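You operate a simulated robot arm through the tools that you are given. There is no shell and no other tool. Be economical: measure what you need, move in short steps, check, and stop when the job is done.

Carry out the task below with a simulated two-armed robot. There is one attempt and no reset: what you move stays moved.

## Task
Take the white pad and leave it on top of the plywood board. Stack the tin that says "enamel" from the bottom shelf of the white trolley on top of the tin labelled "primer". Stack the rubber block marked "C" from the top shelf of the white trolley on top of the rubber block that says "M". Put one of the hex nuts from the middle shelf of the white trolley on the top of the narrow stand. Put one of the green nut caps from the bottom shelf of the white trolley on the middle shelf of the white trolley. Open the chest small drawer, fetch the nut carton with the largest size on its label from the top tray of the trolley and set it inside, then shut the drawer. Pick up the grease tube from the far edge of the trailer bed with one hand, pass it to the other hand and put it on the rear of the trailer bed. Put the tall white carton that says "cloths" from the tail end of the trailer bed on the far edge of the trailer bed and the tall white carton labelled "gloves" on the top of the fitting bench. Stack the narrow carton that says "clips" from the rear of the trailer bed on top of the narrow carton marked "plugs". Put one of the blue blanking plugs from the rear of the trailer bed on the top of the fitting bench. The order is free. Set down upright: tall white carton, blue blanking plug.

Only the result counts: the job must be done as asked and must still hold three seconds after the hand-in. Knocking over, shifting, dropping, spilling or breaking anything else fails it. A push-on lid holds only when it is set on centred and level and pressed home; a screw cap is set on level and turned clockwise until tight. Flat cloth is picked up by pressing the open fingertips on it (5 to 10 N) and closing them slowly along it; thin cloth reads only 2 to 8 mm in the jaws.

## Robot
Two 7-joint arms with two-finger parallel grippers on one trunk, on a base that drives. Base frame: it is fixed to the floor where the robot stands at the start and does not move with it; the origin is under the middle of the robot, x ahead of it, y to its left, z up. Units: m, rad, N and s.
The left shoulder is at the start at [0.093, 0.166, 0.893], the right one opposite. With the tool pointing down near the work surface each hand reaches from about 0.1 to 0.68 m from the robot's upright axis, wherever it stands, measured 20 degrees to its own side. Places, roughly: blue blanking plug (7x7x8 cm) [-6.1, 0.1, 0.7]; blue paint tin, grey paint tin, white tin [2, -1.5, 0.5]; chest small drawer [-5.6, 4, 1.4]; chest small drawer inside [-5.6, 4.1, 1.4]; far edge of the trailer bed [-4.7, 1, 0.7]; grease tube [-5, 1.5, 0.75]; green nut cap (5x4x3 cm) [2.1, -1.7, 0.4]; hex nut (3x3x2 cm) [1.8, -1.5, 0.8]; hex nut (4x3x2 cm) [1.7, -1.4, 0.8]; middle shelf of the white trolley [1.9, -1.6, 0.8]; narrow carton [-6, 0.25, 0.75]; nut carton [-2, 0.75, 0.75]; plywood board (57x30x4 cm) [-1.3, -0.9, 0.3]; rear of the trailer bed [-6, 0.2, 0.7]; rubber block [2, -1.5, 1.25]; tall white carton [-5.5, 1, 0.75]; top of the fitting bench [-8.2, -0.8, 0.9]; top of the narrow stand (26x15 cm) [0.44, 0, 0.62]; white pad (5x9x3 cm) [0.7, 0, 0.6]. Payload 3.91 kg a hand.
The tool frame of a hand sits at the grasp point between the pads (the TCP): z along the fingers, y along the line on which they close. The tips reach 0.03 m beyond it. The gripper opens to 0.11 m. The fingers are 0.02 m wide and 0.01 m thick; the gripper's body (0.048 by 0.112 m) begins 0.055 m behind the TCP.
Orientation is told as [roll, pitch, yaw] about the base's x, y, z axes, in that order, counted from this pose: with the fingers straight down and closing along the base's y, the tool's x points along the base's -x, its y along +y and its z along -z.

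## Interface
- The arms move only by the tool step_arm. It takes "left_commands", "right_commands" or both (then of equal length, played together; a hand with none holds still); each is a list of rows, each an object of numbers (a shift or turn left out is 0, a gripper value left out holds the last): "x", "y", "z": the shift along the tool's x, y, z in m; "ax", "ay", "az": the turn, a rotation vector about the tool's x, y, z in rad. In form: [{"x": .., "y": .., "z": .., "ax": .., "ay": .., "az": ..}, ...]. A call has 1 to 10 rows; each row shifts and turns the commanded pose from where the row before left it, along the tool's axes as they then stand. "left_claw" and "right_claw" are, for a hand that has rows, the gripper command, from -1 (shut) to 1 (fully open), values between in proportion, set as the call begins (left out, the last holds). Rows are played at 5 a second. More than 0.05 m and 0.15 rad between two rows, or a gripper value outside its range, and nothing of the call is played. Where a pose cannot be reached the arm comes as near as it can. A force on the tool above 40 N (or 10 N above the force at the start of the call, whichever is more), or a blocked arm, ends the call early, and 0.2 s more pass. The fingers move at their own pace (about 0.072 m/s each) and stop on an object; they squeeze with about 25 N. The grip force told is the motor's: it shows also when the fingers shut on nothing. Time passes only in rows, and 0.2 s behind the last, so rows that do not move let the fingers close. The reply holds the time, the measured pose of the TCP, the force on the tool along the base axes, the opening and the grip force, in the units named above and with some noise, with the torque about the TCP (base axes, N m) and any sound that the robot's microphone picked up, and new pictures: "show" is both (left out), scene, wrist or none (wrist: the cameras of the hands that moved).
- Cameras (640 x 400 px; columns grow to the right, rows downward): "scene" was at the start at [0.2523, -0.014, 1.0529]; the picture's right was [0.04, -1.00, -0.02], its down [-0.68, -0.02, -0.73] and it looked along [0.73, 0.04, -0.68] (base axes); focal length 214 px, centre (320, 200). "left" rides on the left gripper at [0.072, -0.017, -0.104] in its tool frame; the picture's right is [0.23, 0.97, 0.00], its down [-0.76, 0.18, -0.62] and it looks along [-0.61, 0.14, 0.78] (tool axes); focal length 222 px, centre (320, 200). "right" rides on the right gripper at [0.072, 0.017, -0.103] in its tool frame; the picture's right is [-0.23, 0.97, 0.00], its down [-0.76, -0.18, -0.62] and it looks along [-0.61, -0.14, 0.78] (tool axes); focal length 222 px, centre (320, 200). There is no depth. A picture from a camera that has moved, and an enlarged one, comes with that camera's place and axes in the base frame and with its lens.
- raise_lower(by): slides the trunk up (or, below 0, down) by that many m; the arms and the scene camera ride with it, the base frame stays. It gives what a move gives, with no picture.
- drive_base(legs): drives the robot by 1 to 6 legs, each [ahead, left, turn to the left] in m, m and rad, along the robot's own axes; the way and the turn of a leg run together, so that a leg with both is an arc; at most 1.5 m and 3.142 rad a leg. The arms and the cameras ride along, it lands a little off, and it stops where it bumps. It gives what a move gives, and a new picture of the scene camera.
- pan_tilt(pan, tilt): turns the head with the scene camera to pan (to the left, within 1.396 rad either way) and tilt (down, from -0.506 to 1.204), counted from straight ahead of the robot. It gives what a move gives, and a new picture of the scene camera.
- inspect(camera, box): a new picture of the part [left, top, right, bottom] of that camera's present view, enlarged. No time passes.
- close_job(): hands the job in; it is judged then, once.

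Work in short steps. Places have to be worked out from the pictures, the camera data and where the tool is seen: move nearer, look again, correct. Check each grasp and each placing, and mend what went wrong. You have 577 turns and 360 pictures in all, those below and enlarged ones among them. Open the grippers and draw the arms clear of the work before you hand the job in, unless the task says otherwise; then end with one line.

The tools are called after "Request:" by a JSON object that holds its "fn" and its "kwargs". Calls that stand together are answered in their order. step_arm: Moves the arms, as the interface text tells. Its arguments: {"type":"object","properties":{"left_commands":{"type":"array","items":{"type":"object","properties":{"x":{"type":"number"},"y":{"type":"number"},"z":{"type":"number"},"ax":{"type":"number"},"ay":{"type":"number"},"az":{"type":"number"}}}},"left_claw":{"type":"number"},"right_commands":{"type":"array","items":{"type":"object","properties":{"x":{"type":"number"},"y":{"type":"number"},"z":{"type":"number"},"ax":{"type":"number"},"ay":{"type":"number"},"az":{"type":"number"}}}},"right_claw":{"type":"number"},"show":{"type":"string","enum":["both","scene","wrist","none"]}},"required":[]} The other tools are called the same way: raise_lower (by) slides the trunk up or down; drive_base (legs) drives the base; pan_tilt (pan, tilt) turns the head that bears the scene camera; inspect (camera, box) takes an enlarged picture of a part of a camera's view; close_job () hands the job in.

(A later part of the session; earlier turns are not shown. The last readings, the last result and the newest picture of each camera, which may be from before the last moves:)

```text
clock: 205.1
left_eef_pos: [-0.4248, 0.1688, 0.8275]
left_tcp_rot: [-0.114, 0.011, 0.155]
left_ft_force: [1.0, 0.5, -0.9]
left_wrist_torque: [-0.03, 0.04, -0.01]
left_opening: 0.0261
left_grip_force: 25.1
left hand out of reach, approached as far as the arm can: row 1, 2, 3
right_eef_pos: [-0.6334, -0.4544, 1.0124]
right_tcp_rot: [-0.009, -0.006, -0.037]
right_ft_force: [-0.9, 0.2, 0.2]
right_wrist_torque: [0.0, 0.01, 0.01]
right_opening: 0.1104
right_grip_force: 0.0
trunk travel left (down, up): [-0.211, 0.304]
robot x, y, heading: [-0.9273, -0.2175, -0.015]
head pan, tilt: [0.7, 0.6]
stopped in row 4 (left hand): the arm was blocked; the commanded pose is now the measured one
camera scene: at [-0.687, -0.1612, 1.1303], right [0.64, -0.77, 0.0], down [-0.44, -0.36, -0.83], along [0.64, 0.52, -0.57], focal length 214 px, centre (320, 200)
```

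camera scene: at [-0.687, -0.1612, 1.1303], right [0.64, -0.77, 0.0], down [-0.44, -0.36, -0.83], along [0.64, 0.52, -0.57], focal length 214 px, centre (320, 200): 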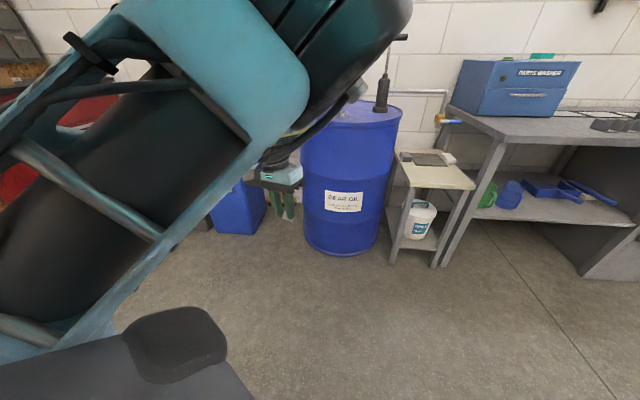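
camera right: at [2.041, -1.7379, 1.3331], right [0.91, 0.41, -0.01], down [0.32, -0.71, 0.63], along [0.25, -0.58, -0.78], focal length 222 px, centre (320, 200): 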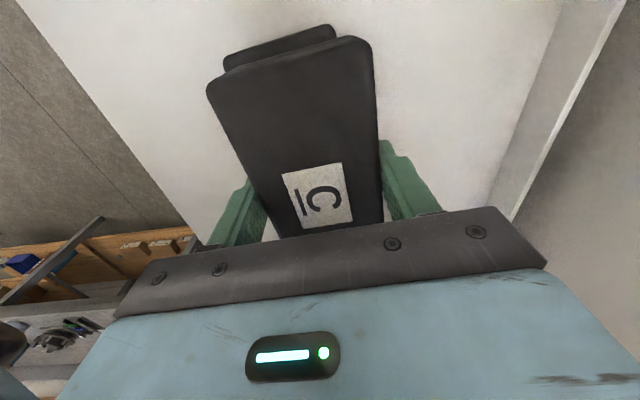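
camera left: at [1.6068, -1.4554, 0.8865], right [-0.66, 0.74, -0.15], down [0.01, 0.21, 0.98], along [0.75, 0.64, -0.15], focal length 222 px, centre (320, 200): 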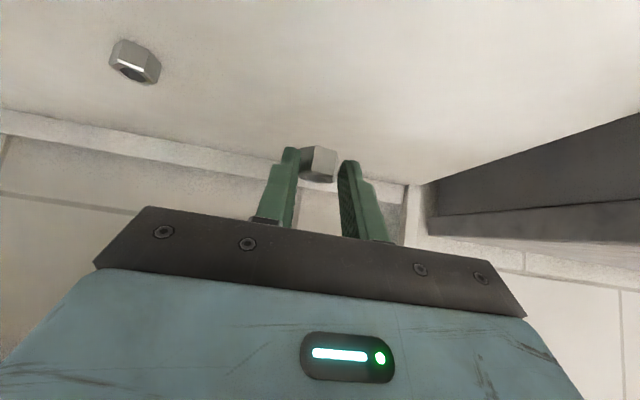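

The upper arm is now close to the head. I ease the hand outward and down, away from the head.

Request:
{"fn": "pan_tilt", "kwargs": {"pan": 0.0, "tilt": 0.7}}

Request:
{"fn": "step_arm", "kwargs": {"left_commands": [{"z": 0.03, "y": 0.03}, {"z": 0.03, "y": 0.03}, {"z": 0.03}, {}], "show": "scene"}}

```text
clock: 206.1
left_eef_pos: [-0.4235, 0.1678, 0.8286]
left_tcp_rot: [-0.114, 0.013, 0.154]
left_ft_force: [-0.9, 0.6, -0.6]
left_wrist_torque: [-0.02, 0.01, 0.0]
left_opening: 0.0259
left_grip_force: 24.7
right_eef_pos: [-0.6344, -0.4547, 1.0125]
right_tcp_rot: [-0.005, -0.008, -0.037]
right_ft_force: [-0.1, -0.4, -0.2]
right_wrist_torque: [0.01, 0.01, -0.02]
right_opening: 0.1097
right_grip_force: 0.0
trunk travel left (down, up): [-0.211, 0.304]
robot x, y, heading: [-0.9273, -0.2183, -0.014]
head pan, tilt: [0.0, 0.7]
camera scene: at [-0.6702, -0.2183, 1.1217], right [-0.01, -1.0, 0.0], down [-0.64, 0.01, -0.77], along [0.76, -0.01, -0.64], focal length 214 px, centre (320, 200)
```

scene: 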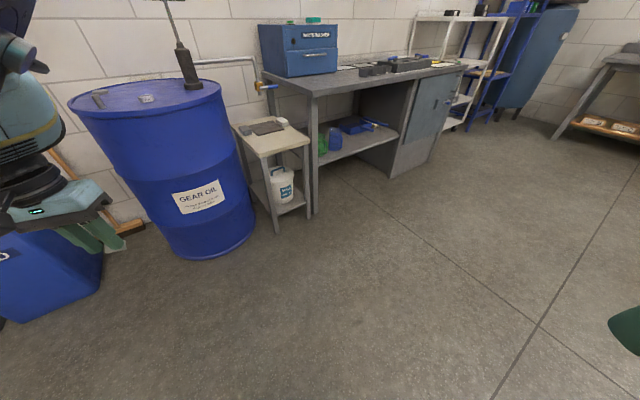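

```text
clock: 207.1
left_eef_pos: [-0.436, 0.2227, 0.7339]
left_tcp_rot: [-0.121, 0.007, 0.175]
left_ft_force: [-1.1, 0.7, -0.7]
left_wrist_torque: [0.0, 0.01, 0.0]
left_opening: 0.0258
left_grip_force: 25.2
right_eef_pos: [-0.6329, -0.4541, 1.0122]
right_tcp_rot: [-0.006, -0.007, -0.039]
right_ft_force: [0.0, -0.7, 0.6]
right_wrist_torque: [0.0, 0.01, 0.01]
right_opening: 0.1098
right_grip_force: 0.0
trunk travel left (down, up): [-0.211, 0.304]
robot x, y, heading: [-0.9306, -0.2152, -0.014]
head pan, tilt: [0.0, 0.7]
camera scene: at [-0.6704, -0.2185, 1.1218], right [-0.01, -1.0, 0.0], down [-0.64, 0.01, -0.77], along [0.77, -0.01, -0.64], focal length 214 px, centre (320, 200)
```

scene: 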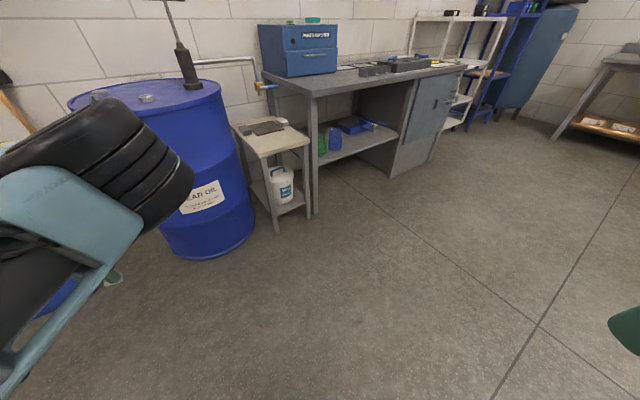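

It follows exactly now. I level it and test moving inward again.

Request:
{"fn": "step_arm", "kwargs": {"left_commands": [{"ax": -0.12}, {"az": 0.09}, {"az": 0.09}, {"y": -0.03, "z": -0.02}, {"y": -0.03, "z": -0.02}, {"y": -0.03, "z": -0.02}, {}], "show": "scene"}}

```text
clock: 208.2
left_eef_pos: [-0.5248, 0.2149, 0.6452]
left_tcp_rot: [-0.002, 0.311, 0.069]
left_ft_force: [1.0, 0.4, 0.0]
left_wrist_torque: [-0.02, 0.0, 0.0]
left_opening: 0.0257
left_grip_force: 25.3
right_eef_pos: [-0.6328, -0.4541, 1.0131]
right_tcp_rot: [-0.008, -0.007, -0.039]
right_ft_force: [0.7, 1.2, -0.6]
right_wrist_torque: [-0.02, 0.0, -0.01]
right_opening: 0.1102
right_grip_force: 0.0
trunk travel left (down, up): [-0.211, 0.304]
robot x, y, heading: [-0.9311, -0.2178, -0.008]
head pan, tilt: [0.0, 0.7]
stopped in row 5 (left hand): the arm was blocked; the commanded pose is now the measured one
camera scene: at [-0.6703, -0.2185, 1.1217], right [-0.01, -1.0, 0.0], down [-0.64, 0.01, -0.77], along [0.76, -0.01, -0.64], focal length 214 px, centre (320, 200)
```

scene: 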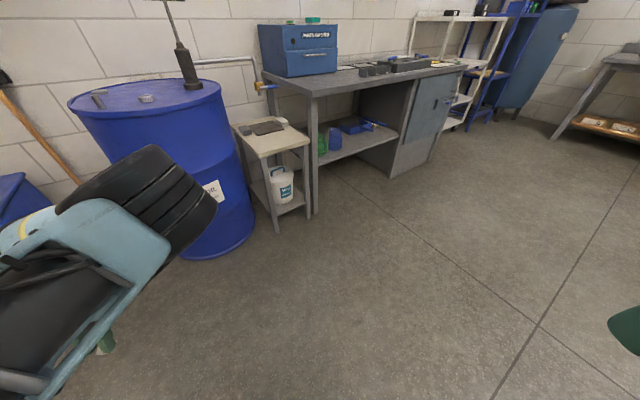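

The joints make larger swings when the solution flips. I raise the hand straight up first, in free space.

Request:
{"fn": "step_arm", "kwargs": {"left_commands": [{"z": -0.04}, {"z": -0.04}, {"z": -0.04}, {"z": -0.04}, {"z": -0.04}, {}, {}], "show": "none"}}

Request:
{"fn": "step_arm", "kwargs": {"left_commands": [{"ay": -0.1}, {"ay": -0.1}, {"ay": -0.1}, {"z": -0.03}, {"z": -0.03}, {}, {}], "show": "scene"}}

```text
clock: 209.8
left_eef_pos: [-0.4698, 0.2317, 0.8371]
left_tcp_rot: [-0.009, 0.305, 0.102]
left_ft_force: [0.1, 0.0, -0.1]
left_wrist_torque: [-0.01, -0.02, 0.01]
left_opening: 0.0256
left_grip_force: 24.9
right_eef_pos: [-0.6333, -0.4535, 1.0128]
right_tcp_rot: [-0.009, -0.006, -0.039]
right_ft_force: [0.3, -0.2, -0.4]
right_wrist_torque: [-0.04, -0.01, 0.0]
right_opening: 0.11
right_grip_force: 0.1
trunk travel left (down, up): [-0.211, 0.304]
robot x, y, heading: [-0.9294, -0.2177, -0.007]
head pan, tilt: [0.0, 0.7]
```

```text
clock: 211.4
left_eef_pos: [-0.4631, 0.2226, 0.8962]
left_tcp_rot: [-0.004, 0.011, 0.074]
left_ft_force: [-0.5, 0.5, -0.3]
left_wrist_torque: [0.0, 0.01, -0.02]
left_opening: 0.0259
left_grip_force: 25.0
right_eef_pos: [-0.6336, -0.4539, 1.0117]
right_tcp_rot: [-0.007, -0.006, -0.038]
right_ft_force: [-0.1, 0.0, 0.1]
right_wrist_torque: [0.0, 0.0, -0.03]
right_opening: 0.1102
right_grip_force: 0.0
trunk travel left (down, up): [-0.211, 0.304]
robot x, y, heading: [-0.9302, -0.2191, -0.011]
head pan, tilt: [0.0, 0.7]
camera scene: at [-0.6702, -0.2184, 1.1217], right [-0.01, -1.0, 0.0], down [-0.64, 0.01, -0.76], along [0.76, -0.01, -0.64], focal length 214 px, centre (320, 200)
```

scene: 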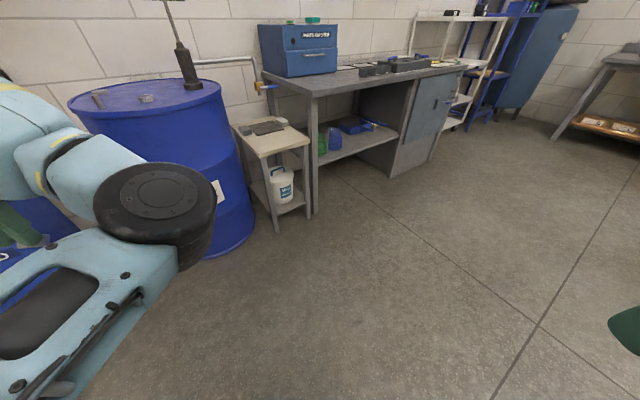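

The elbow is now inside, in front of the chest. By the same trick, tipping the tool toward the right should swing it up; I try.

Request:
{"fn": "step_arm", "kwargs": {"left_commands": [{"ax": 0.12}, {"ax": 0.12}, {"ax": 0.12}, {"ax": 0.12}, {"ax": 0.12}, {"ax": 0.12}, {}, {}], "show": "scene"}}

```text
clock: 213.2
left_eef_pos: [-0.4623, 0.2193, 0.8959]
left_tcp_rot: [-0.724, 0.008, 0.065]
left_ft_force: [-0.1, -0.1, -1.0]
left_wrist_torque: [-0.01, 0.01, 0.01]
left_opening: 0.0257
left_grip_force: 25.1
right_eef_pos: [-0.633, -0.4546, 1.0118]
right_tcp_rot: [-0.007, -0.007, -0.039]
right_ft_force: [0.2, 0.4, 0.1]
right_wrist_torque: [-0.02, -0.01, 0.01]
right_opening: 0.1098
right_grip_force: 0.0
trunk travel left (down, up): [-0.211, 0.304]
robot x, y, heading: [-0.9262, -0.2165, -0.011]
head pan, tilt: [0.0, 0.7]
camera scene: at [-0.6702, -0.2183, 1.1217], right [-0.01, -1.0, 0.0], down [-0.64, 0.01, -0.76], along [0.76, -0.01, -0.64], focal length 214 px, centre (320, 200)
```

scene: 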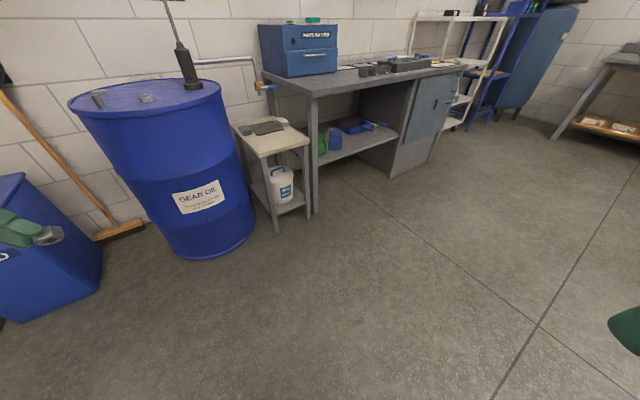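

The elbow swung away. Keeping that tilt, I move the hand to the right toward the body's front, then level.

Request:
{"fn": "step_arm", "kwargs": {"left_commands": [{"y": -0.03, "z": 0.0264}, {"y": -0.03, "z": 0.0264}, {"y": -0.03, "z": 0.0264}, {"y": -0.03, "z": 0.0264}, {"y": -0.03, "z": 0.0264}, {}], "show": "none"}}

Request:
{"fn": "step_arm", "kwargs": {"left_commands": [{"ax": -0.12}, {"ax": -0.12}, {"ax": -0.12}, {"ax": -0.12}, {"ax": -0.12}, {"ax": -0.12}, {}], "show": "scene"}}

```text
clock: 214.6
left_eef_pos: [-0.4385, 0.0678, 0.8764]
left_tcp_rot: [-0.777, 0.026, 0.135]
left_ft_force: [-0.9, -0.5, -0.8]
left_wrist_torque: [0.0, -0.01, -0.03]
left_opening: 0.0259
left_grip_force: 25.0
left hand out of reach, approached as far as the arm can: row 5
right_eef_pos: [-0.6357, -0.4556, 1.0131]
right_tcp_rot: [-0.007, -0.006, -0.039]
right_ft_force: [0.1, 0.4, -0.4]
right_wrist_torque: [0.02, -0.01, 0.03]
right_opening: 0.11
right_grip_force: 0.1
trunk travel left (down, up): [-0.211, 0.304]
robot x, y, heading: [-0.9267, -0.2188, -0.009]
head pan, tilt: [0.0, 0.7]
```

```text
clock: 216.4
left_eef_pos: [-0.3834, 0.1514, 0.8364]
left_tcp_rot: [-0.062, 0.028, 0.143]
left_ft_force: [-0.6, -0.1, -0.4]
left_wrist_torque: [-0.03, 0.0, -0.05]
left_opening: 0.0257
left_grip_force: 25.5
left hand out of reach, approached as far as the arm can: row 1, 2, 3, 4, 5, 6
right_eef_pos: [-0.6331, -0.4556, 1.0121]
right_tcp_rot: [-0.008, -0.007, -0.04]
right_ft_force: [0.5, 0.5, 0.1]
right_wrist_torque: [-0.04, 0.02, 0.0]
right_opening: 0.11
right_grip_force: 0.0
trunk travel left (down, up): [-0.211, 0.304]
robot x, y, heading: [-0.9304, -0.2136, -0.008]
head pan, tilt: [0.0, 0.7]
stopped in row 7 (left hand): the arm was blocked; the commanded pose is now the measured one
camera scene: at [-0.6702, -0.2183, 1.1217], right [-0.01, -1.0, 0.0], down [-0.64, 0.01, -0.76], along [0.76, -0.01, -0.64], focal length 214 px, centre (320, 200)
```

scene: 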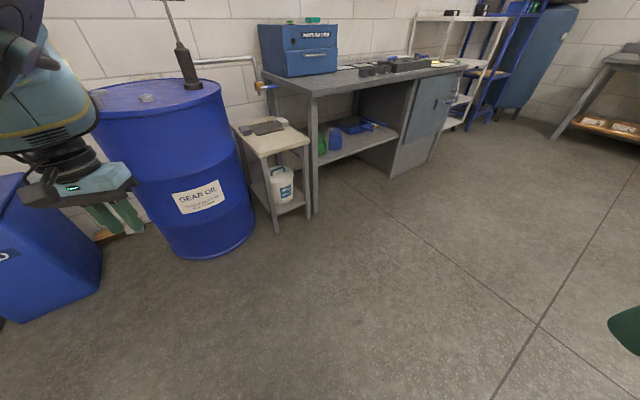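

The hand hangs normally with the forearm from above. I test motion to the right and inward in small steps.

Request:
{"fn": "step_arm", "kwargs": {"left_commands": [{"ax": -0.06, "az": 0.1}, {"az": 0.04}, {"y": -0.02}, {"y": -0.02}, {"y": -0.02}, {}], "show": "none"}}

```text
clock: 218.0
left_eef_pos: [-0.3779, 0.1318, 0.8181]
left_tcp_rot: [-0.063, 0.038, 0.075]
left_ft_force: [-0.2, 0.2, -0.7]
left_wrist_torque: [-0.03, 0.03, -0.01]
left_opening: 0.0262
left_grip_force: 25.5
left hand out of reach, approached as far as the arm can: row 4, 5
right_eef_pos: [-0.6331, -0.4542, 1.0118]
right_tcp_rot: [-0.007, -0.007, -0.038]
right_ft_force: [-0.3, -0.5, 0.0]
right_wrist_torque: [-0.03, 0.01, -0.01]
right_opening: 0.1101
right_grip_force: 0.2
trunk travel left (down, up): [-0.211, 0.304]
robot x, y, heading: [-0.9289, -0.2161, -0.008]
head pan, tilt: [0.0, 0.7]
stopped in row 6 (left hand): the arm was blocked; the commanded pose is now the measured one
```

Perhaps the last wrist joint is at its end. I test by turning the hand the other way (yaw increasing).

Request:
{"fn": "step_arm", "kwargs": {"left_commands": [{"az": -0.14}, {"az": -0.14}, {"az": -0.14}, {"az": -0.14}, {"az": -0.14}, {"y": -0.02}, {"y": -0.02}, {"y": -0.02}, {}], "show": "scene"}}

```text
clock: 220.2
left_eef_pos: [-0.3404, 0.1229, 0.8129]
left_tcp_rot: [-0.057, 0.112, 0.86]
left_ft_force: [0.0, -0.3, -0.7]
left_wrist_torque: [0.0, 0.01, -0.01]
left_opening: 0.0259
left_grip_force: 24.5
right_eef_pos: [-0.6333, -0.4552, 1.0117]
right_tcp_rot: [-0.008, -0.007, -0.039]
right_ft_force: [0.0, 0.1, -0.2]
right_wrist_torque: [-0.01, 0.0, 0.03]
right_opening: 0.1099
right_grip_force: 0.1
trunk travel left (down, up): [-0.211, 0.304]
robot x, y, heading: [-0.9249, -0.2138, -0.012]
head pan, tilt: [0.0, 0.7]
stopped in row 9 (left hand): the arm was blocked; the commanded pose is now the measured one
camera scene: at [-0.6702, -0.2183, 1.1217], right [-0.01, -1.0, 0.0], down [-0.64, 0.01, -0.76], along [0.76, -0.01, -0.64], focal length 214 px, centre (320, 200)
```

scene: 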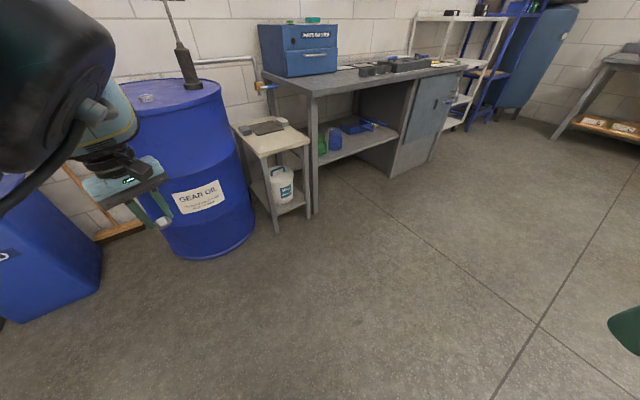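

The elbow is touching the head. I move the hand forward-left to free it and look.

Request:
{"fn": "step_arm", "kwargs": {"left_commands": [{"x": -0.03, "y": 0.03}, {"x": -0.03, "y": 0.03}, {"x": -0.03, "y": 0.03}, {"az": 0.12}, {"az": 0.12}, {"az": 0.12}, {}], "show": "scene"}}

```text
clock: 221.8
left_eef_pos: [-0.3512, 0.2487, 0.8001]
left_tcp_rot: [-0.091, 0.084, 0.49]
left_ft_force: [-0.7, 0.3, -0.1]
left_wrist_torque: [0.01, -0.02, -0.01]
left_opening: 0.0261
left_grip_force: 24.7
right_eef_pos: [-0.6343, -0.4541, 1.0122]
right_tcp_rot: [-0.007, -0.007, -0.038]
right_ft_force: [1.1, -0.5, 0.4]
right_wrist_torque: [0.02, 0.01, 0.0]
right_opening: 0.1101
right_grip_force: 0.1
trunk travel left (down, up): [-0.211, 0.304]
robot x, y, heading: [-0.9282, -0.2195, -0.009]
head pan, tilt: [0.0, 0.7]
camera scene: at [-0.6703, -0.2183, 1.1217], right [-0.01, -1.0, 0.0], down [-0.64, 0.01, -0.76], along [0.76, -0.01, -0.64], focal length 214 px, centre (320, 200)
```

scene: 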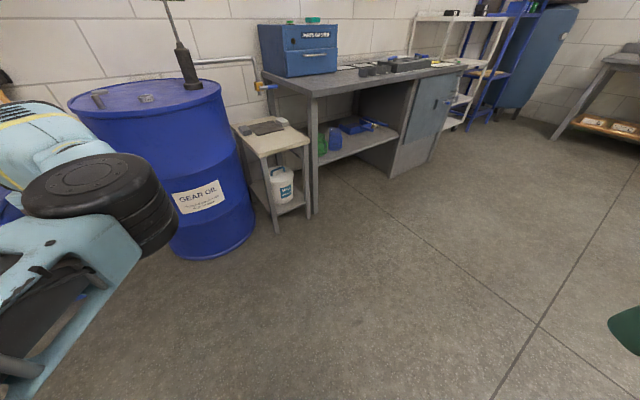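

I use the same trick more strongly: tipping the tool right past horizontal should push the elbow over to the outside.

Request:
{"fn": "step_arm", "kwargs": {"left_commands": [{"az": 0.14}, {"az": 0.14}, {"az": 0.14}, {"ax": 0.14}, {"ax": 0.14}, {"ax": 0.14}, {"ax": 0.14}, {"ax": 0.14}, {"ax": 0.14}, {}], "show": "none"}}

Request:
{"fn": "step_arm", "kwargs": {"left_commands": [{"ax": 0.14}, {"ax": 0.14}, {"ax": 0.14}, {"ax": 0.14}, {"ax": 0.14}, {"ax": 0.14}, {"ax": 0.14}, {"ax": 0.14}, {}, {}], "show": "scene"}}

```text
clock: 224.0
left_eef_pos: [-0.3507, 0.2467, 0.7994]
left_tcp_rot: [-0.956, 0.04, 0.075]
left_ft_force: [-0.1, 0.2, -0.8]
left_wrist_torque: [0.02, -0.01, 0.04]
left_opening: 0.0258
left_grip_force: 24.8
right_eef_pos: [-0.6331, -0.4532, 1.0121]
right_tcp_rot: [-0.006, -0.008, -0.039]
right_ft_force: [0.3, -0.3, -0.3]
right_wrist_torque: [0.01, 0.0, -0.04]
right_opening: 0.1097
right_grip_force: 0.1
trunk travel left (down, up): [-0.211, 0.304]
robot x, y, heading: [-0.9311, -0.2178, -0.014]
head pan, tilt: [0.0, 0.7]
```

```text
clock: 226.2
left_eef_pos: [-0.6204, 0.1736, 0.8238]
left_tcp_rot: [-2.006, 0.053, 0.108]
left_ft_force: [-0.2, 0.3, -0.6]
left_wrist_torque: [0.0, -0.01, 0.0]
left_opening: 0.0256
left_grip_force: 25.6
left hand out of reach, approached as far as the arm can: row 2, 3, 4, 5, 6, 7, 8
right_eef_pos: [-0.6335, -0.4552, 1.0117]
right_tcp_rot: [-0.007, -0.006, -0.037]
right_ft_force: [0.3, 0.3, 0.6]
right_wrist_torque: [0.01, 0.0, 0.01]
right_opening: 0.1102
right_grip_force: 0.0
trunk travel left (down, up): [-0.211, 0.304]
robot x, y, heading: [-0.9283, -0.2147, -0.011]
head pan, tilt: [0.0, 0.7]
camera scene: at [-0.6704, -0.2182, 1.1217], right [-0.01, -1.0, 0.0], down [-0.64, 0.01, -0.77], along [0.77, -0.01, -0.64], focal length 214 px, centre (320, 200)
```

scene: 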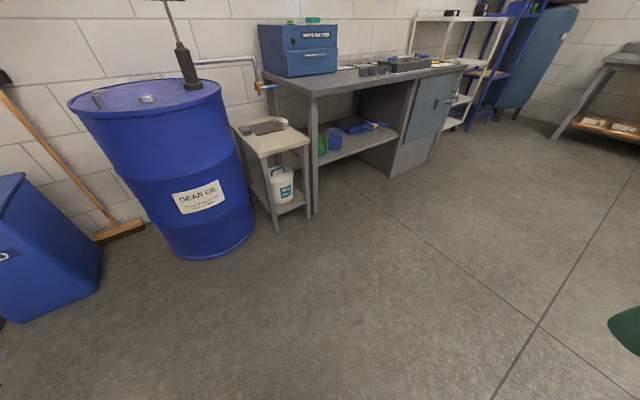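

The arm swung outward. Now I unroll back to tool-down.

Request:
{"fn": "step_arm", "kwargs": {"left_commands": [{"ax": -0.14}, {"ax": -0.14}, {"ax": -0.14}, {"ax": -0.14}, {"ax": -0.14}, {"ax": -0.14}, {"ax": -0.14}, {"ax": -0.14}, {"ax": -0.14}, {"ax": -0.14}], "show": "none"}}

Request:
{"fn": "step_arm", "kwargs": {"left_commands": [{"ax": -0.14}, {"ax": -0.14}, {"ax": -0.14}, {"ax": -0.14}, {"ax": -0.1}, {}, {}], "show": "scene"}}

```text
clock: 228.4
left_eef_pos: [-0.6205, 0.1729, 0.8238]
left_tcp_rot: [-0.608, 0.039, 0.105]
left_ft_force: [0.2, -0.9, -0.8]
left_wrist_torque: [0.01, -0.04, -0.03]
left_opening: 0.0261
left_grip_force: 25.2
right_eef_pos: [-0.634, -0.4544, 1.0119]
right_tcp_rot: [-0.007, -0.007, -0.039]
right_ft_force: [-0.4, -0.5, -0.9]
right_wrist_torque: [-0.01, -0.02, -0.03]
right_opening: 0.1098
right_grip_force: 0.0
trunk travel left (down, up): [-0.211, 0.304]
robot x, y, heading: [-0.9264, -0.2181, -0.01]
head pan, tilt: [0.0, 0.7]
```

```text
clock: 230.0
left_eef_pos: [-0.6383, 0.2043, 0.7978]
left_tcp_rot: [-0.002, 0.06, 0.17]
left_ft_force: [-0.2, -0.6, -0.6]
left_wrist_torque: [0.03, 0.03, -0.01]
left_opening: 0.026
left_grip_force: 24.9
left hand out of reach, approached as far as the arm can: row 4, 5
right_eef_pos: [-0.6331, -0.4555, 1.0122]
right_tcp_rot: [-0.009, -0.006, -0.04]
right_ft_force: [-0.2, -0.1, 0.3]
right_wrist_torque: [0.0, 0.01, 0.02]
right_opening: 0.1102
right_grip_force: 0.0
trunk travel left (down, up): [-0.211, 0.304]
robot x, y, heading: [-0.9292, -0.2139, -0.005]
head pan, tilt: [0.0, 0.7]
camera scene: at [-0.6694, -0.2172, 1.1234], right [0.0, -1.0, 0.0], down [-0.63, 0.0, -0.78], along [0.78, 0.0, -0.63], focal length 214 px, centre (320, 200)
```

scene: 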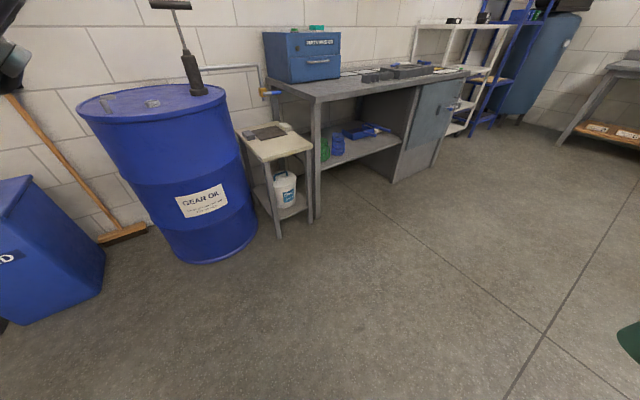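

I check the posture by panning left.

Request:
{"fn": "pan_tilt", "kwargs": {"pan": 1.1, "tilt": 0.5}}

```text
clock: 231.3
left_eef_pos: [-0.637, 0.2031, 0.7991]
left_tcp_rot: [-0.008, 0.05, 0.169]
left_ft_force: [-0.3, -0.1, -0.1]
left_wrist_torque: [-0.02, 0.01, -0.01]
left_opening: 0.0257
left_grip_force: 24.4
right_eef_pos: [-0.6333, -0.4544, 1.011]
right_tcp_rot: [-0.008, -0.007, -0.038]
right_ft_force: [0.1, -0.5, 0.1]
right_wrist_torque: [-0.02, 0.01, 0.02]
right_opening: 0.1099
right_grip_force: 0.0
trunk travel left (down, up): [-0.211, 0.304]
robot x, y, heading: [-0.9277, -0.2177, -0.006]
head pan, tilt: [1.1, 0.499]
camera scene: at [-0.713, -0.1369, 1.1394], right [0.89, -0.46, 0.0], down [-0.22, -0.42, -0.88], along [0.41, 0.78, -0.48], focal length 214 px, centre (320, 200)
```

scene: 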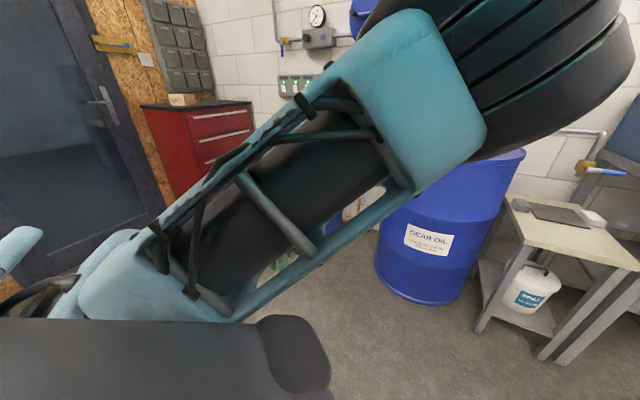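

Elbow is still up and inside. I repeat the strong roll once more to ratchet it further outward.

Request:
{"fn": "step_arm", "kwargs": {"left_commands": [{"ax": 0.145}, {"ax": 0.145}, {"ax": 0.145}, {"ax": 0.145}, {"ax": 0.145}, {"ax": 0.145}, {"ax": 0.145}, {"ax": 0.145}, {"ax": 0.145}, {"ax": 0.145}], "show": "none"}}

Request:
{"fn": "step_arm", "kwargs": {"left_commands": [{"ax": 0.145}, {"ax": 0.145}, {"ax": 0.145}, {"ax": 0.145}, {"ax": 0.145}, {"ax": 0.145}, {"ax": 0.145}, {"ax": 0.145}, {}, {}], "show": "scene"}}

```text
clock: 233.5
left_eef_pos: [-0.6244, 0.1999, 0.8092]
left_tcp_rot: [-1.405, 0.039, 0.105]
left_ft_force: [-0.1, -0.4, -0.5]
left_wrist_torque: [0.02, 0.0, 0.0]
left_opening: 0.0259
left_grip_force: 25.0
right_eef_pos: [-0.6329, -0.454, 1.0127]
right_tcp_rot: [-0.007, -0.007, -0.039]
right_ft_force: [0.4, 0.4, -0.3]
right_wrist_torque: [-0.01, 0.0, 0.03]
right_opening: 0.11
right_grip_force: 0.0
trunk travel left (down, up): [-0.211, 0.304]
robot x, y, heading: [-0.9284, -0.2185, -0.013]
head pan, tilt: [1.1, 0.499]
```

```text
clock: 235.7
left_eef_pos: [-0.7458, 0.1261, 0.8394]
left_tcp_rot: [-2.558, 0.04, 0.106]
left_ft_force: [-0.4, -0.2, 0.0]
left_wrist_torque: [-0.01, 0.0, -0.02]
left_opening: 0.0258
left_grip_force: 25.5
left hand out of reach, approached as far as the arm can: row 4, 5, 6, 7, 8
right_eef_pos: [-0.6335, -0.4538, 1.0118]
right_tcp_rot: [-0.009, -0.009, -0.038]
right_ft_force: [0.2, 0.2, 0.3]
right_wrist_torque: [0.01, -0.01, 0.03]
right_opening: 0.1101
right_grip_force: 0.0
trunk travel left (down, up): [-0.211, 0.304]
robot x, y, heading: [-0.9291, -0.2174, -0.01]
head pan, tilt: [1.1, 0.499]
camera scene: at [-0.7131, -0.1368, 1.1394], right [0.89, -0.46, 0.0], down [-0.22, -0.42, -0.88], along [0.41, 0.78, -0.48], focal length 214 px, centre (320, 200)
```

scene: 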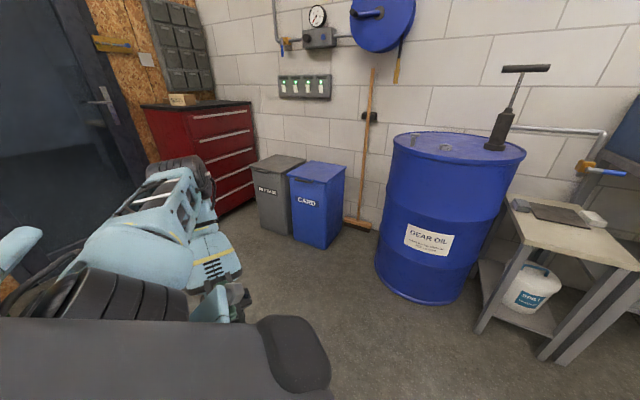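

The elbow is now outside left. I move the hand forward, then unroll to tool-down.

Request:
{"fn": "step_arm", "kwargs": {"left_commands": [{"x": -0.03, "ax": -0.1}, {"x": -0.03, "ax": -0.1}, {"x": -0.03, "ax": -0.1}, {"x": -0.03, "ax": -0.1}, {"x": -0.03, "ax": -0.1}, {"ax": -0.14}, {"ax": -0.14}, {"ax": -0.14}, {"ax": -0.14}, {"ax": -0.14}], "show": "none"}}

Request:
{"fn": "step_arm", "kwargs": {"left_commands": [{"ax": -0.14}, {"ax": -0.14}, {"ax": -0.14}, {"ax": -0.14}, {"ax": -0.14}, {"ax": -0.14}, {"ax": -0.14}, {"ax": -0.14}, {"ax": -0.14}, {"ax": -0.1}], "show": "scene"}}

```text
clock: 237.9
left_eef_pos: [-0.7149, 0.1436, 0.7556]
left_tcp_rot: [-1.36, 0.038, 0.106]
left_ft_force: [-0.6, 0.2, -0.2]
left_wrist_torque: [0.01, 0.03, -0.01]
left_opening: 0.0259
left_grip_force: 25.2
left hand out of reach, approached as far as the arm can: row 1, 2, 3, 4, 5
right_eef_pos: [-0.6332, -0.4554, 1.0128]
right_tcp_rot: [-0.008, -0.007, -0.04]
right_ft_force: [0.3, -0.4, 0.5]
right_wrist_torque: [0.02, 0.02, 0.0]
right_opening: 0.1099
right_grip_force: 0.0
trunk travel left (down, up): [-0.211, 0.304]
robot x, y, heading: [-0.9258, -0.2171, -0.013]
head pan, tilt: [1.1, 0.499]
```

```text
clock: 240.1
left_eef_pos: [-0.6617, 0.2223, 0.7463]
left_tcp_rot: [-0.003, 0.041, 0.106]
left_ft_force: [0.1, 1.5, -0.6]
left_wrist_torque: [-0.01, 0.01, -0.01]
left_opening: 0.026
left_grip_force: 24.4
left hand out of reach, approached as far as the arm can: row 6, 7, 8, 9, 10
right_eef_pos: [-0.6336, -0.4556, 1.0129]
right_tcp_rot: [-0.007, -0.009, -0.038]
right_ft_force: [-0.4, 0.1, -0.3]
right_wrist_torque: [0.02, 0.01, 0.05]
right_opening: 0.1099
right_grip_force: 0.1
trunk travel left (down, up): [-0.211, 0.304]
robot x, y, heading: [-0.9291, -0.2184, -0.012]
head pan, tilt: [1.1, 0.499]
camera scene: at [-0.7129, -0.137, 1.1394], right [0.89, -0.46, 0.0], down [-0.22, -0.42, -0.88], along [0.41, 0.78, -0.48], focal length 214 px, centre (320, 200)
```

scene: 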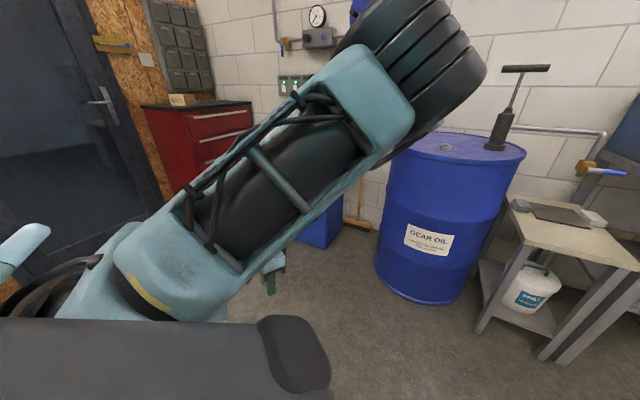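

Elbow is up in front again but farther from the head. I test moving the hand forward and to the middle.

Request:
{"fn": "step_arm", "kwargs": {"left_commands": [{"x": -0.03, "y": -0.03}, {"x": -0.03, "y": -0.03}, {"x": -0.03, "y": -0.03}, {"x": -0.03, "y": -0.03}, {"x": -0.03, "y": -0.03}, {"x": -0.03, "y": -0.03}, {}], "show": "scene"}}

```text
clock: 241.7
left_eef_pos: [-0.4564, 0.1132, 0.7284]
left_tcp_rot: [-0.073, 0.036, 0.18]
left_ft_force: [0.1, 0.2, -0.4]
left_wrist_torque: [0.01, -0.01, 0.02]
left_opening: 0.0256
left_grip_force: 24.7
left hand out of reach, approached as far as the arm can: row 4, 5, 6
right_eef_pos: [-0.633, -0.455, 1.0124]
right_tcp_rot: [-0.007, -0.007, -0.037]
right_ft_force: [-0.1, -0.1, -0.1]
right_wrist_torque: [0.02, -0.02, 0.01]
right_opening: 0.1099
right_grip_force: 0.0
trunk travel left (down, up): [-0.211, 0.304]
robot x, y, heading: [-0.9282, -0.2128, -0.013]
head pan, tilt: [1.1, 0.499]
camera scene: at [-0.7132, -0.1369, 1.1394], right [0.89, -0.46, 0.0], down [-0.22, -0.42, -0.88], along [0.41, 0.78, -0.48], focal length 214 px, centre (320, 200)
```

scene: 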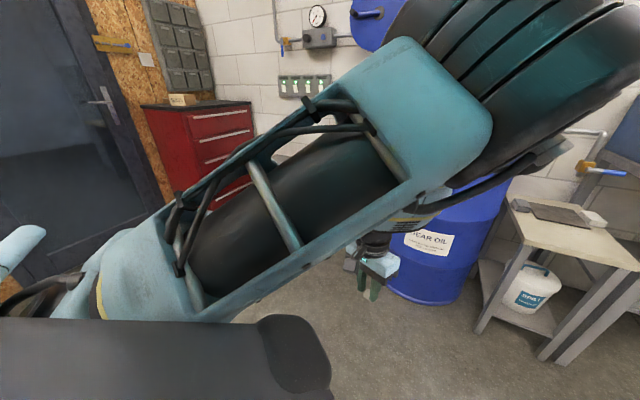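

I repeat the roll, but this time bring the hand forward before unrolling fully.

Request:
{"fn": "step_arm", "kwargs": {"left_commands": [{"ax": 0.145}, {"ax": 0.145}, {"ax": 0.145}, {"ax": 0.145}, {"ax": 0.145}, {"ax": 0.145}, {"ax": 0.145}, {"ax": 0.145}, {"ax": 0.145}, {"ax": 0.145}], "show": "none"}}

Request:
{"fn": "step_arm", "kwargs": {"left_commands": [{"ax": 0.145}, {"ax": 0.145}, {"ax": 0.145}, {"ax": 0.145}, {"ax": 0.145}, {"ax": 0.145}, {"ax": 0.145}, {"ax": 0.145}, {}, {}], "show": "none"}}

Request:
{"fn": "step_arm", "kwargs": {"left_commands": [{"ax": -0.145}, {"ax": -0.145}, {"ax": -0.145}, {"ax": -0.145}, {"ax": -0.145}, {"ax": -0.145}, {"ax": -0.145}, {"ax": -0.145}, {}, {}], "show": "scene"}}

```text
clock: 243.9
left_eef_pos: [-0.4539, 0.0993, 0.7271]
left_tcp_rot: [-1.453, 0.037, 0.105]
left_ft_force: [-0.2, 0.0, -0.1]
left_wrist_torque: [0.0, 0.01, -0.01]
left_opening: 0.0255
left_grip_force: 25.1
right_eef_pos: [-0.6343, -0.4544, 1.0125]
right_tcp_rot: [-0.006, -0.006, -0.038]
right_ft_force: [0.1, -0.7, 1.2]
right_wrist_torque: [0.02, 0.0, -0.02]
right_opening: 0.1097
right_grip_force: 0.1
trunk travel left (down, up): [-0.211, 0.304]
robot x, y, heading: [-0.9289, -0.2156, -0.011]
head pan, tilt: [1.1, 0.499]
```

```text
clock: 246.1
left_eef_pos: [-0.4638, 0.1, 0.7345]
left_tcp_rot: [-1.481, 0.038, 0.11]
left_ft_force: [-1.0, 0.8, -0.1]
left_wrist_torque: [0.02, 0.0, 0.03]
left_opening: 0.0259
left_grip_force: 25.1
left hand out of reach, approached as far as the arm can: row 1, 2, 3, 4, 5, 6, 7, 8
right_eef_pos: [-0.6342, -0.4554, 1.0128]
right_tcp_rot: [-0.007, -0.008, -0.039]
right_ft_force: [-0.3, 0.2, -0.2]
right_wrist_torque: [0.0, 0.0, -0.02]
right_opening: 0.1101
right_grip_force: 0.0
trunk travel left (down, up): [-0.211, 0.304]
robot x, y, heading: [-0.9288, -0.2151, -0.008]
head pan, tilt: [1.1, 0.499]
```

```text
clock: 247.8
left_eef_pos: [-0.5398, 0.1289, 0.6466]
left_tcp_rot: [-0.406, 0.297, 0.217]
left_ft_force: [-0.1, 0.1, -0.1]
left_wrist_torque: [0.04, 0.0, -0.02]
left_opening: 0.0259
left_grip_force: 25.4
right_eef_pos: [-0.6337, -0.4542, 1.0131]
right_tcp_rot: [-0.008, -0.008, -0.041]
right_ft_force: [0.0, 0.3, 0.7]
right_wrist_torque: [0.01, 0.02, 0.02]
right_opening: 0.1101
right_grip_force: 0.1
trunk travel left (down, up): [-0.211, 0.304]
robot x, y, heading: [-0.927, -0.2155, -0.013]
head pan, tilt: [1.1, 0.499]
stopped in row 8 (left hand): the arm was blocked; the commanded pose is now the measured one
camera scene: at [-0.7132, -0.1367, 1.1394], right [0.89, -0.46, 0.0], down [-0.22, -0.42, -0.88], along [0.41, 0.78, -0.48], focal length 214 px, centre (320, 200)
```

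scene: 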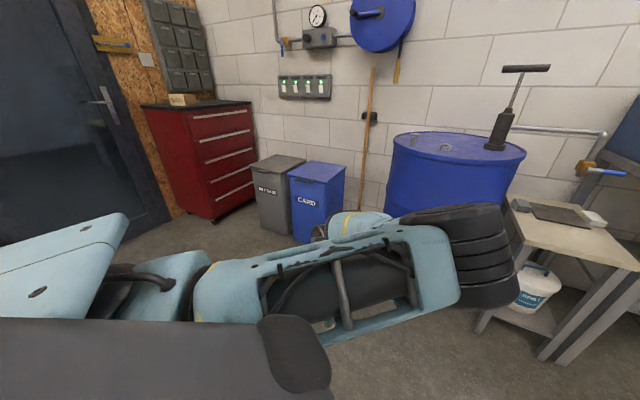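

I stop fiddling with folding; the arm works well when stretched forward. I extend it forward and level it.

Request:
{"fn": "step_arm", "kwargs": {"left_commands": [{"x": -0.04, "z": -0.02}, {"x": -0.04, "z": -0.02}, {"x": -0.04, "z": -0.02}, {"x": -0.04, "z": -0.02, "ax": -0.1}, {"x": -0.04, "z": -0.02, "ax": -0.1}, {"x": -0.03, "ax": -0.1}, {"x": -0.03, "ax": -0.1}, {"ay": -0.1}, {"ay": -0.1}, {"ay": -0.1}], "show": "none"}}

Request:
{"fn": "pan_tilt", "kwargs": {"pan": 0.4, "tilt": 0.6}}

```text
clock: 250.0
left_eef_pos: [-0.2827, 0.2192, 0.6616]
left_tcp_rot: [-0.004, -0.003, 0.214]
left_ft_force: [0.2, 0.9, -0.3]
left_wrist_torque: [-0.01, -0.01, -0.02]
left_opening: 0.0256
left_grip_force: 24.7
left hand out of reach, approached as far as the arm can: row 7
right_eef_pos: [-0.6341, -0.4552, 1.0123]
right_tcp_rot: [-0.006, -0.009, -0.037]
right_ft_force: [-0.5, -0.8, 1.1]
right_wrist_torque: [-0.01, 0.02, -0.01]
right_opening: 0.11
right_grip_force: 0.0
trunk travel left (down, up): [-0.211, 0.304]
robot x, y, heading: [-0.9271, -0.2189, -0.007]
head pan, tilt: [1.1, 0.499]
```

```text
clock: 251.1
left_eef_pos: [-0.2817, 0.2184, 0.6606]
left_tcp_rot: [-0.006, -0.002, 0.215]
left_ft_force: [0.6, 0.0, -0.7]
left_wrist_torque: [0.03, -0.03, 0.02]
left_opening: 0.026
left_grip_force: 24.8
right_eef_pos: [-0.6338, -0.4556, 1.0122]
right_tcp_rot: [-0.006, -0.007, -0.039]
right_ft_force: [-0.8, 0.5, -0.2]
right_wrist_torque: [0.03, -0.03, 0.0]
right_opening: 0.1099
right_grip_force: 0.0
trunk travel left (down, up): [-0.211, 0.304]
robot x, y, heading: [-0.927, -0.2168, -0.013]
head pan, tilt: [0.4, 0.6]
camera scene: at [-0.6734, -0.1838, 1.1303], right [0.38, -0.92, 0.0], down [-0.52, -0.21, -0.83], along [0.76, 0.31, -0.56], focal length 214 px, centre (320, 200)
```

scene: 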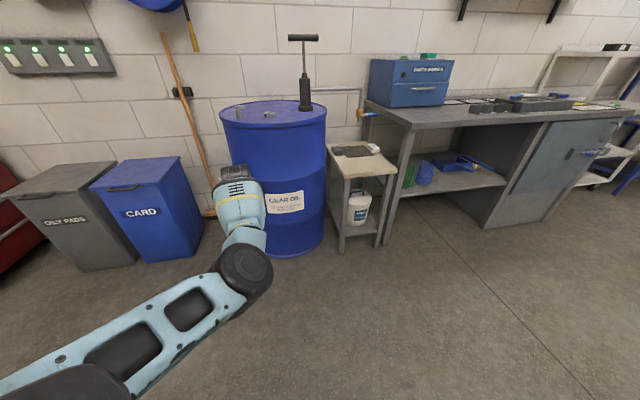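

The arm tracks now. I raise the hand and tilt it to the nut's pitch.

Request:
{"fn": "step_arm", "kwargs": {"left_commands": [{"z": -0.04, "y": -0.02, "az": 0.07}, {"z": -0.04, "y": -0.02, "az": 0.07}, {"z": -0.04, "y": -0.02, "az": 0.07}, {"z": -0.04, "ay": -0.1}, {"z": -0.04, "ay": -0.1}, {"ay": -0.12}, {"ay": -0.12}, {"ay": -0.12}, {}], "show": "none"}}

```text
clock: 253.1
left_eef_pos: [-0.2797, 0.161, 0.8598]
left_tcp_rot: [-0.003, -0.564, 0.007]
left_ft_force: [0.0, 0.1, 0.3]
left_wrist_torque: [-0.02, -0.02, 0.02]
left_opening: 0.0002
left_grip_force: 24.9
right_eef_pos: [-0.6333, -0.4547, 1.0123]
right_tcp_rot: [-0.007, -0.008, -0.039]
right_ft_force: [0.4, 0.0, -0.2]
right_wrist_torque: [0.03, 0.03, 0.04]
right_opening: 0.1099
right_grip_force: 0.1
trunk travel left (down, up): [-0.211, 0.304]
robot x, y, heading: [-0.929, -0.2184, -0.01]
head pan, tilt: [0.4, 0.6]
```

The nut slipped out. I must find it on the floor; I look down.

Request:
{"fn": "pan_tilt", "kwargs": {"pan": 0.4, "tilt": 0.9}}

```text
clock: 253.9
left_eef_pos: [-0.2789, 0.1605, 0.8602]
left_tcp_rot: [-0.006, -0.561, 0.007]
left_ft_force: [0.2, 0.3, 1.3]
left_wrist_torque: [0.01, 0.0, 0.0]
left_opening: 0.0
left_grip_force: 24.9
right_eef_pos: [-0.6326, -0.4531, 1.0117]
right_tcp_rot: [-0.006, -0.007, -0.038]
right_ft_force: [-0.2, 0.2, 0.1]
right_wrist_torque: [-0.01, 0.0, -0.01]
right_opening: 0.1101
right_grip_force: 0.0
trunk travel left (down, up): [-0.211, 0.304]
robot x, y, heading: [-0.9258, -0.2179, -0.011]
head pan, tilt: [0.4, 0.901]
camera scene: at [-0.6854, -0.1888, 1.1056], right [0.38, -0.93, 0.0], down [-0.72, -0.3, -0.62], along [0.58, 0.24, -0.78], focal length 214 px, centre (320, 200)
```

scene: 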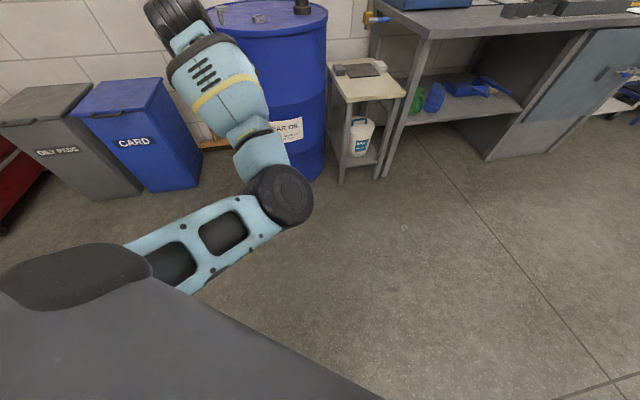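

I zoom on a small spot on the floor.

Request:
{"fn": "inspect", "kwargs": {"camera": "scene", "box": [300, 160, 460, 260]}}

```text
4.00 times, centred on (380, 210) of scene
camera zoom: at [-0.6854, -0.1888, 1.1056], right [0.38, -0.93, 0.0], down [-0.72, -0.3, -0.62], along [0.58, 0.24, -0.78], focal length 858 px, centre (80, 160)
```

zoom: 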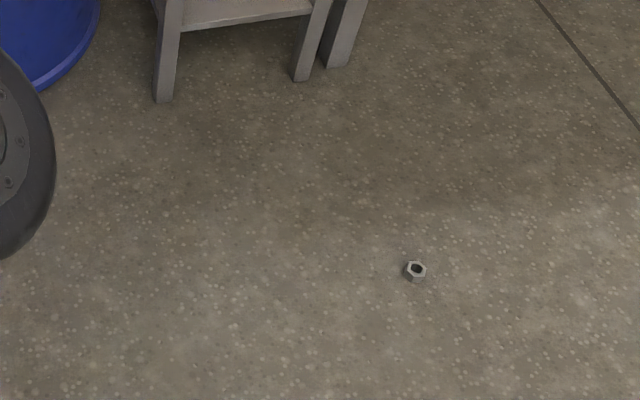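

The nut lies on the floor at about (0.124, -0.395). I'll pick it up with the right hand: turn left first (so the left arm stays clear), then sidestep.

Request:
{"fn": "drive_base", "kwargs": {"legs": [[0, 0, 0.81], [0.153, -0.706, 0]]}}

Request:
{"fn": "pan_tilt", "kwargs": {"pan": -0.3, "tilt": 1.0}}

```text
clock: 262.7
left_eef_pos: [-0.144, 0.1341, 0.8606]
left_tcp_rot: [-0.007, -0.564, 0.827]
left_ft_force: [0.5, -0.8, 0.1]
left_wrist_torque: [0.01, 0.03, 0.0]
left_opening: 0.0002
left_grip_force: 24.9
right_eef_pos: [0.0631, -0.5457, 1.0125]
right_tcp_rot: [-0.007, -0.006, 0.78]
right_ft_force: [-0.1, -0.5, 1.0]
right_wrist_torque: [-0.02, -0.01, 0.02]
right_opening: 0.11
right_grip_force: 0.1
trunk travel left (down, up): [-0.211, 0.304]
robot x, y, heading: [-0.3095, -0.6002, 0.809]
head pan, tilt: [0.4, 0.901]
camera scene: at [-0.1647, -0.4015, 1.1055], right [0.93, -0.36, 0.0], down [-0.28, -0.73, -0.62], along [0.22, 0.58, -0.78], focal length 214 px, centre (320, 200)
```

scene: 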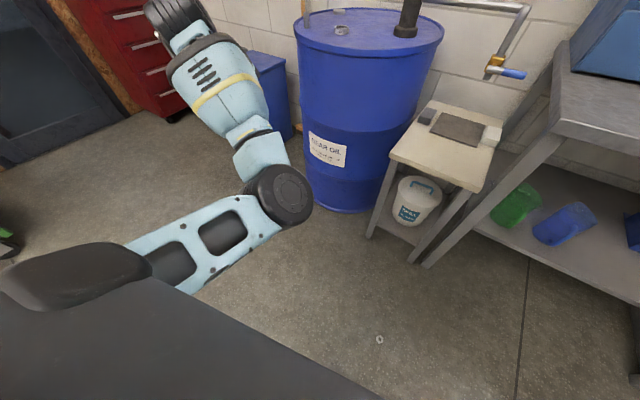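

```text
clock: 263.7
left_eef_pos: [-0.1445, 0.133, 0.8598]
left_tcp_rot: [-0.006, -0.563, 0.826]
left_ft_force: [0.3, -0.5, 0.4]
left_wrist_torque: [0.0, 0.06, -0.01]
left_opening: 0.0
left_grip_force: 24.8
right_eef_pos: [0.0635, -0.545, 1.0126]
right_tcp_rot: [-0.005, -0.006, 0.777]
right_ft_force: [0.0, -1.1, 0.5]
right_wrist_torque: [0.0, 0.02, 0.01]
right_opening: 0.1099
right_grip_force: 0.1
trunk travel left (down, up): [-0.211, 0.304]
robot x, y, heading: [-0.3106, -0.5968, 0.808]
head pan, tilt: [-0.3, 1.0]
camera scene: at [-0.1316, -0.4359, 1.0987], right [0.52, -0.86, 0.0], down [-0.72, -0.43, -0.55], along [0.47, 0.28, -0.84], focal length 214 px, centre (320, 200)
```

scene: 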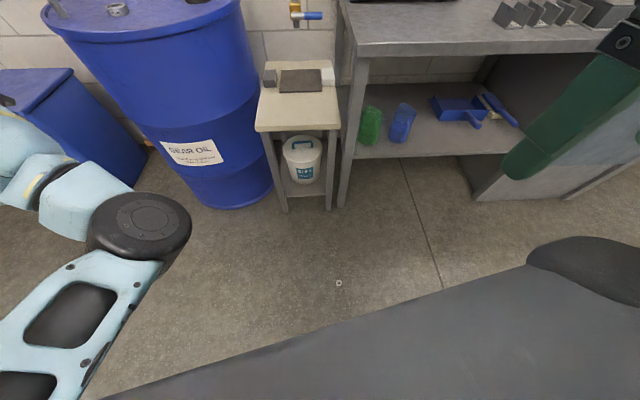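

Nut rel. robot: 0.44 ahead, 0.17 right. I lower the trunk fully and bring the right hand above it.

Request:
{"fn": "raise_lower", "kwargs": {"by": -0.21}}

Request:
{"fn": "step_arm", "kwargs": {"right_commands": [{"x": -0.04, "y": 0.02}, {"x": -0.04, "y": 0.02}, {"x": -0.04, "y": 0.02}, {"x": -0.025, "z": 0.03}, {"z": 0.045}, {"z": 0.045}, {"z": 0.045}, {"z": 0.045}, {"z": 0.045}, {}], "show": "none"}}

```text
clock: 265.1
left_eef_pos: [-0.1417, 0.1357, 0.7285]
left_tcp_rot: [-0.006, -0.553, 0.825]
left_ft_force: [0.1, 0.5, -0.3]
left_wrist_torque: [0.05, 0.0, -0.01]
left_opening: 0.0
left_grip_force: 24.8
right_eef_pos: [0.0683, -0.5423, 0.8806]
right_tcp_rot: [-0.02, 0.002, 0.769]
right_ft_force: [6.6, 7.0, -11.2]
right_wrist_torque: [-0.92, 0.01, -0.52]
right_opening: 0.11
right_grip_force: 0.1
trunk travel left (down, up): [-0.084, 0.43]
robot x, y, heading: [-0.3141, -0.6014, 0.808]
head pan, tilt: [-0.3, 1.0]
stopped: the force on the tool passed its limit at 51 N (the readings are from after the stop); the commanded pose is now the measured one
```

```text
clock: 265.8
left_eef_pos: [-0.1418, 0.1358, 0.7286]
left_tcp_rot: [-0.005, -0.554, 0.826]
left_ft_force: [-0.2, 0.1, 0.2]
left_wrist_torque: [0.0, 0.01, 0.02]
left_opening: 0.0003
left_grip_force: 25.5
right_eef_pos: [0.1041, -0.4446, 0.8836]
right_tcp_rot: [-0.019, 0.003, 0.792]
right_ft_force: [4.1, -6.3, -3.1]
right_wrist_torque: [0.97, 0.13, 0.74]
right_opening: 0.1097
right_grip_force: 0.2
trunk travel left (down, up): [-0.084, 0.43]
robot x, y, heading: [-0.3103, -0.5987, 0.809]
head pan, tilt: [-0.3, 1.0]
stopped in row 3 (right hand): the force on the tool passed its limit at 56 N (the readings are from after the stop); the commanded pose is now the measured one
```

The right hand scraped something, likely the torso cover. I look.

Request:
{"fn": "step_arm", "kwargs": {"right_commands": [{"x": -0.01}, {}], "show": "both"}}

```text
clock: 266.4
left_eef_pos: [-0.1412, 0.1361, 0.7266]
left_tcp_rot: [-0.006, -0.553, 0.825]
left_ft_force: [-0.1, 0.0, 0.1]
left_wrist_torque: [-0.01, 0.03, -0.03]
left_opening: 0.0001
left_grip_force: 24.8
right_eef_pos: [0.1121, -0.4367, 0.8825]
right_tcp_rot: [-0.021, 0.006, 0.795]
right_ft_force: [3.0, -11.6, 0.1]
right_wrist_torque: [1.46, 0.41, 1.29]
right_opening: 0.11
right_grip_force: 0.1
trunk travel left (down, up): [-0.084, 0.43]
robot x, y, heading: [-0.3079, -0.5978, 0.808]
head pan, tilt: [-0.3, 1.0]
camera scene: at [-0.1083, -0.3836, 0.9484], right [0.73, -0.68, 0.0], down [-0.58, -0.62, -0.53], along [0.36, 0.39, -0.85], focal length 214 px, centre (320, 200)
camera right: at [0.0467, -0.4748, 0.9869], right [-0.54, 0.84, -0.02], down [0.65, 0.43, 0.62], along [0.54, 0.32, -0.78], focal length 222 px, centre (320, 200)
```

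scene: 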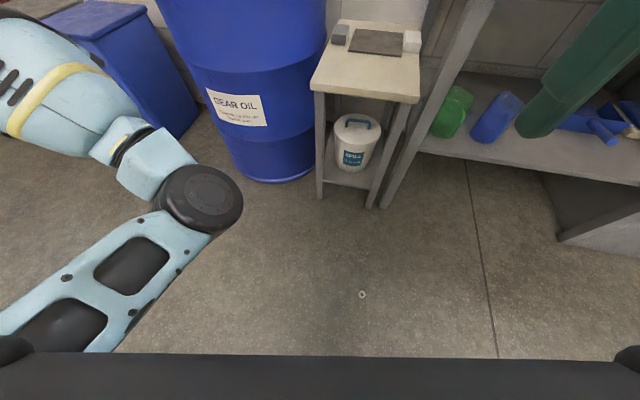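
right: 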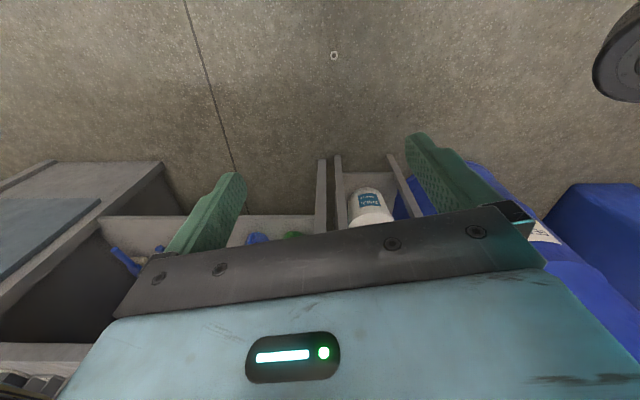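

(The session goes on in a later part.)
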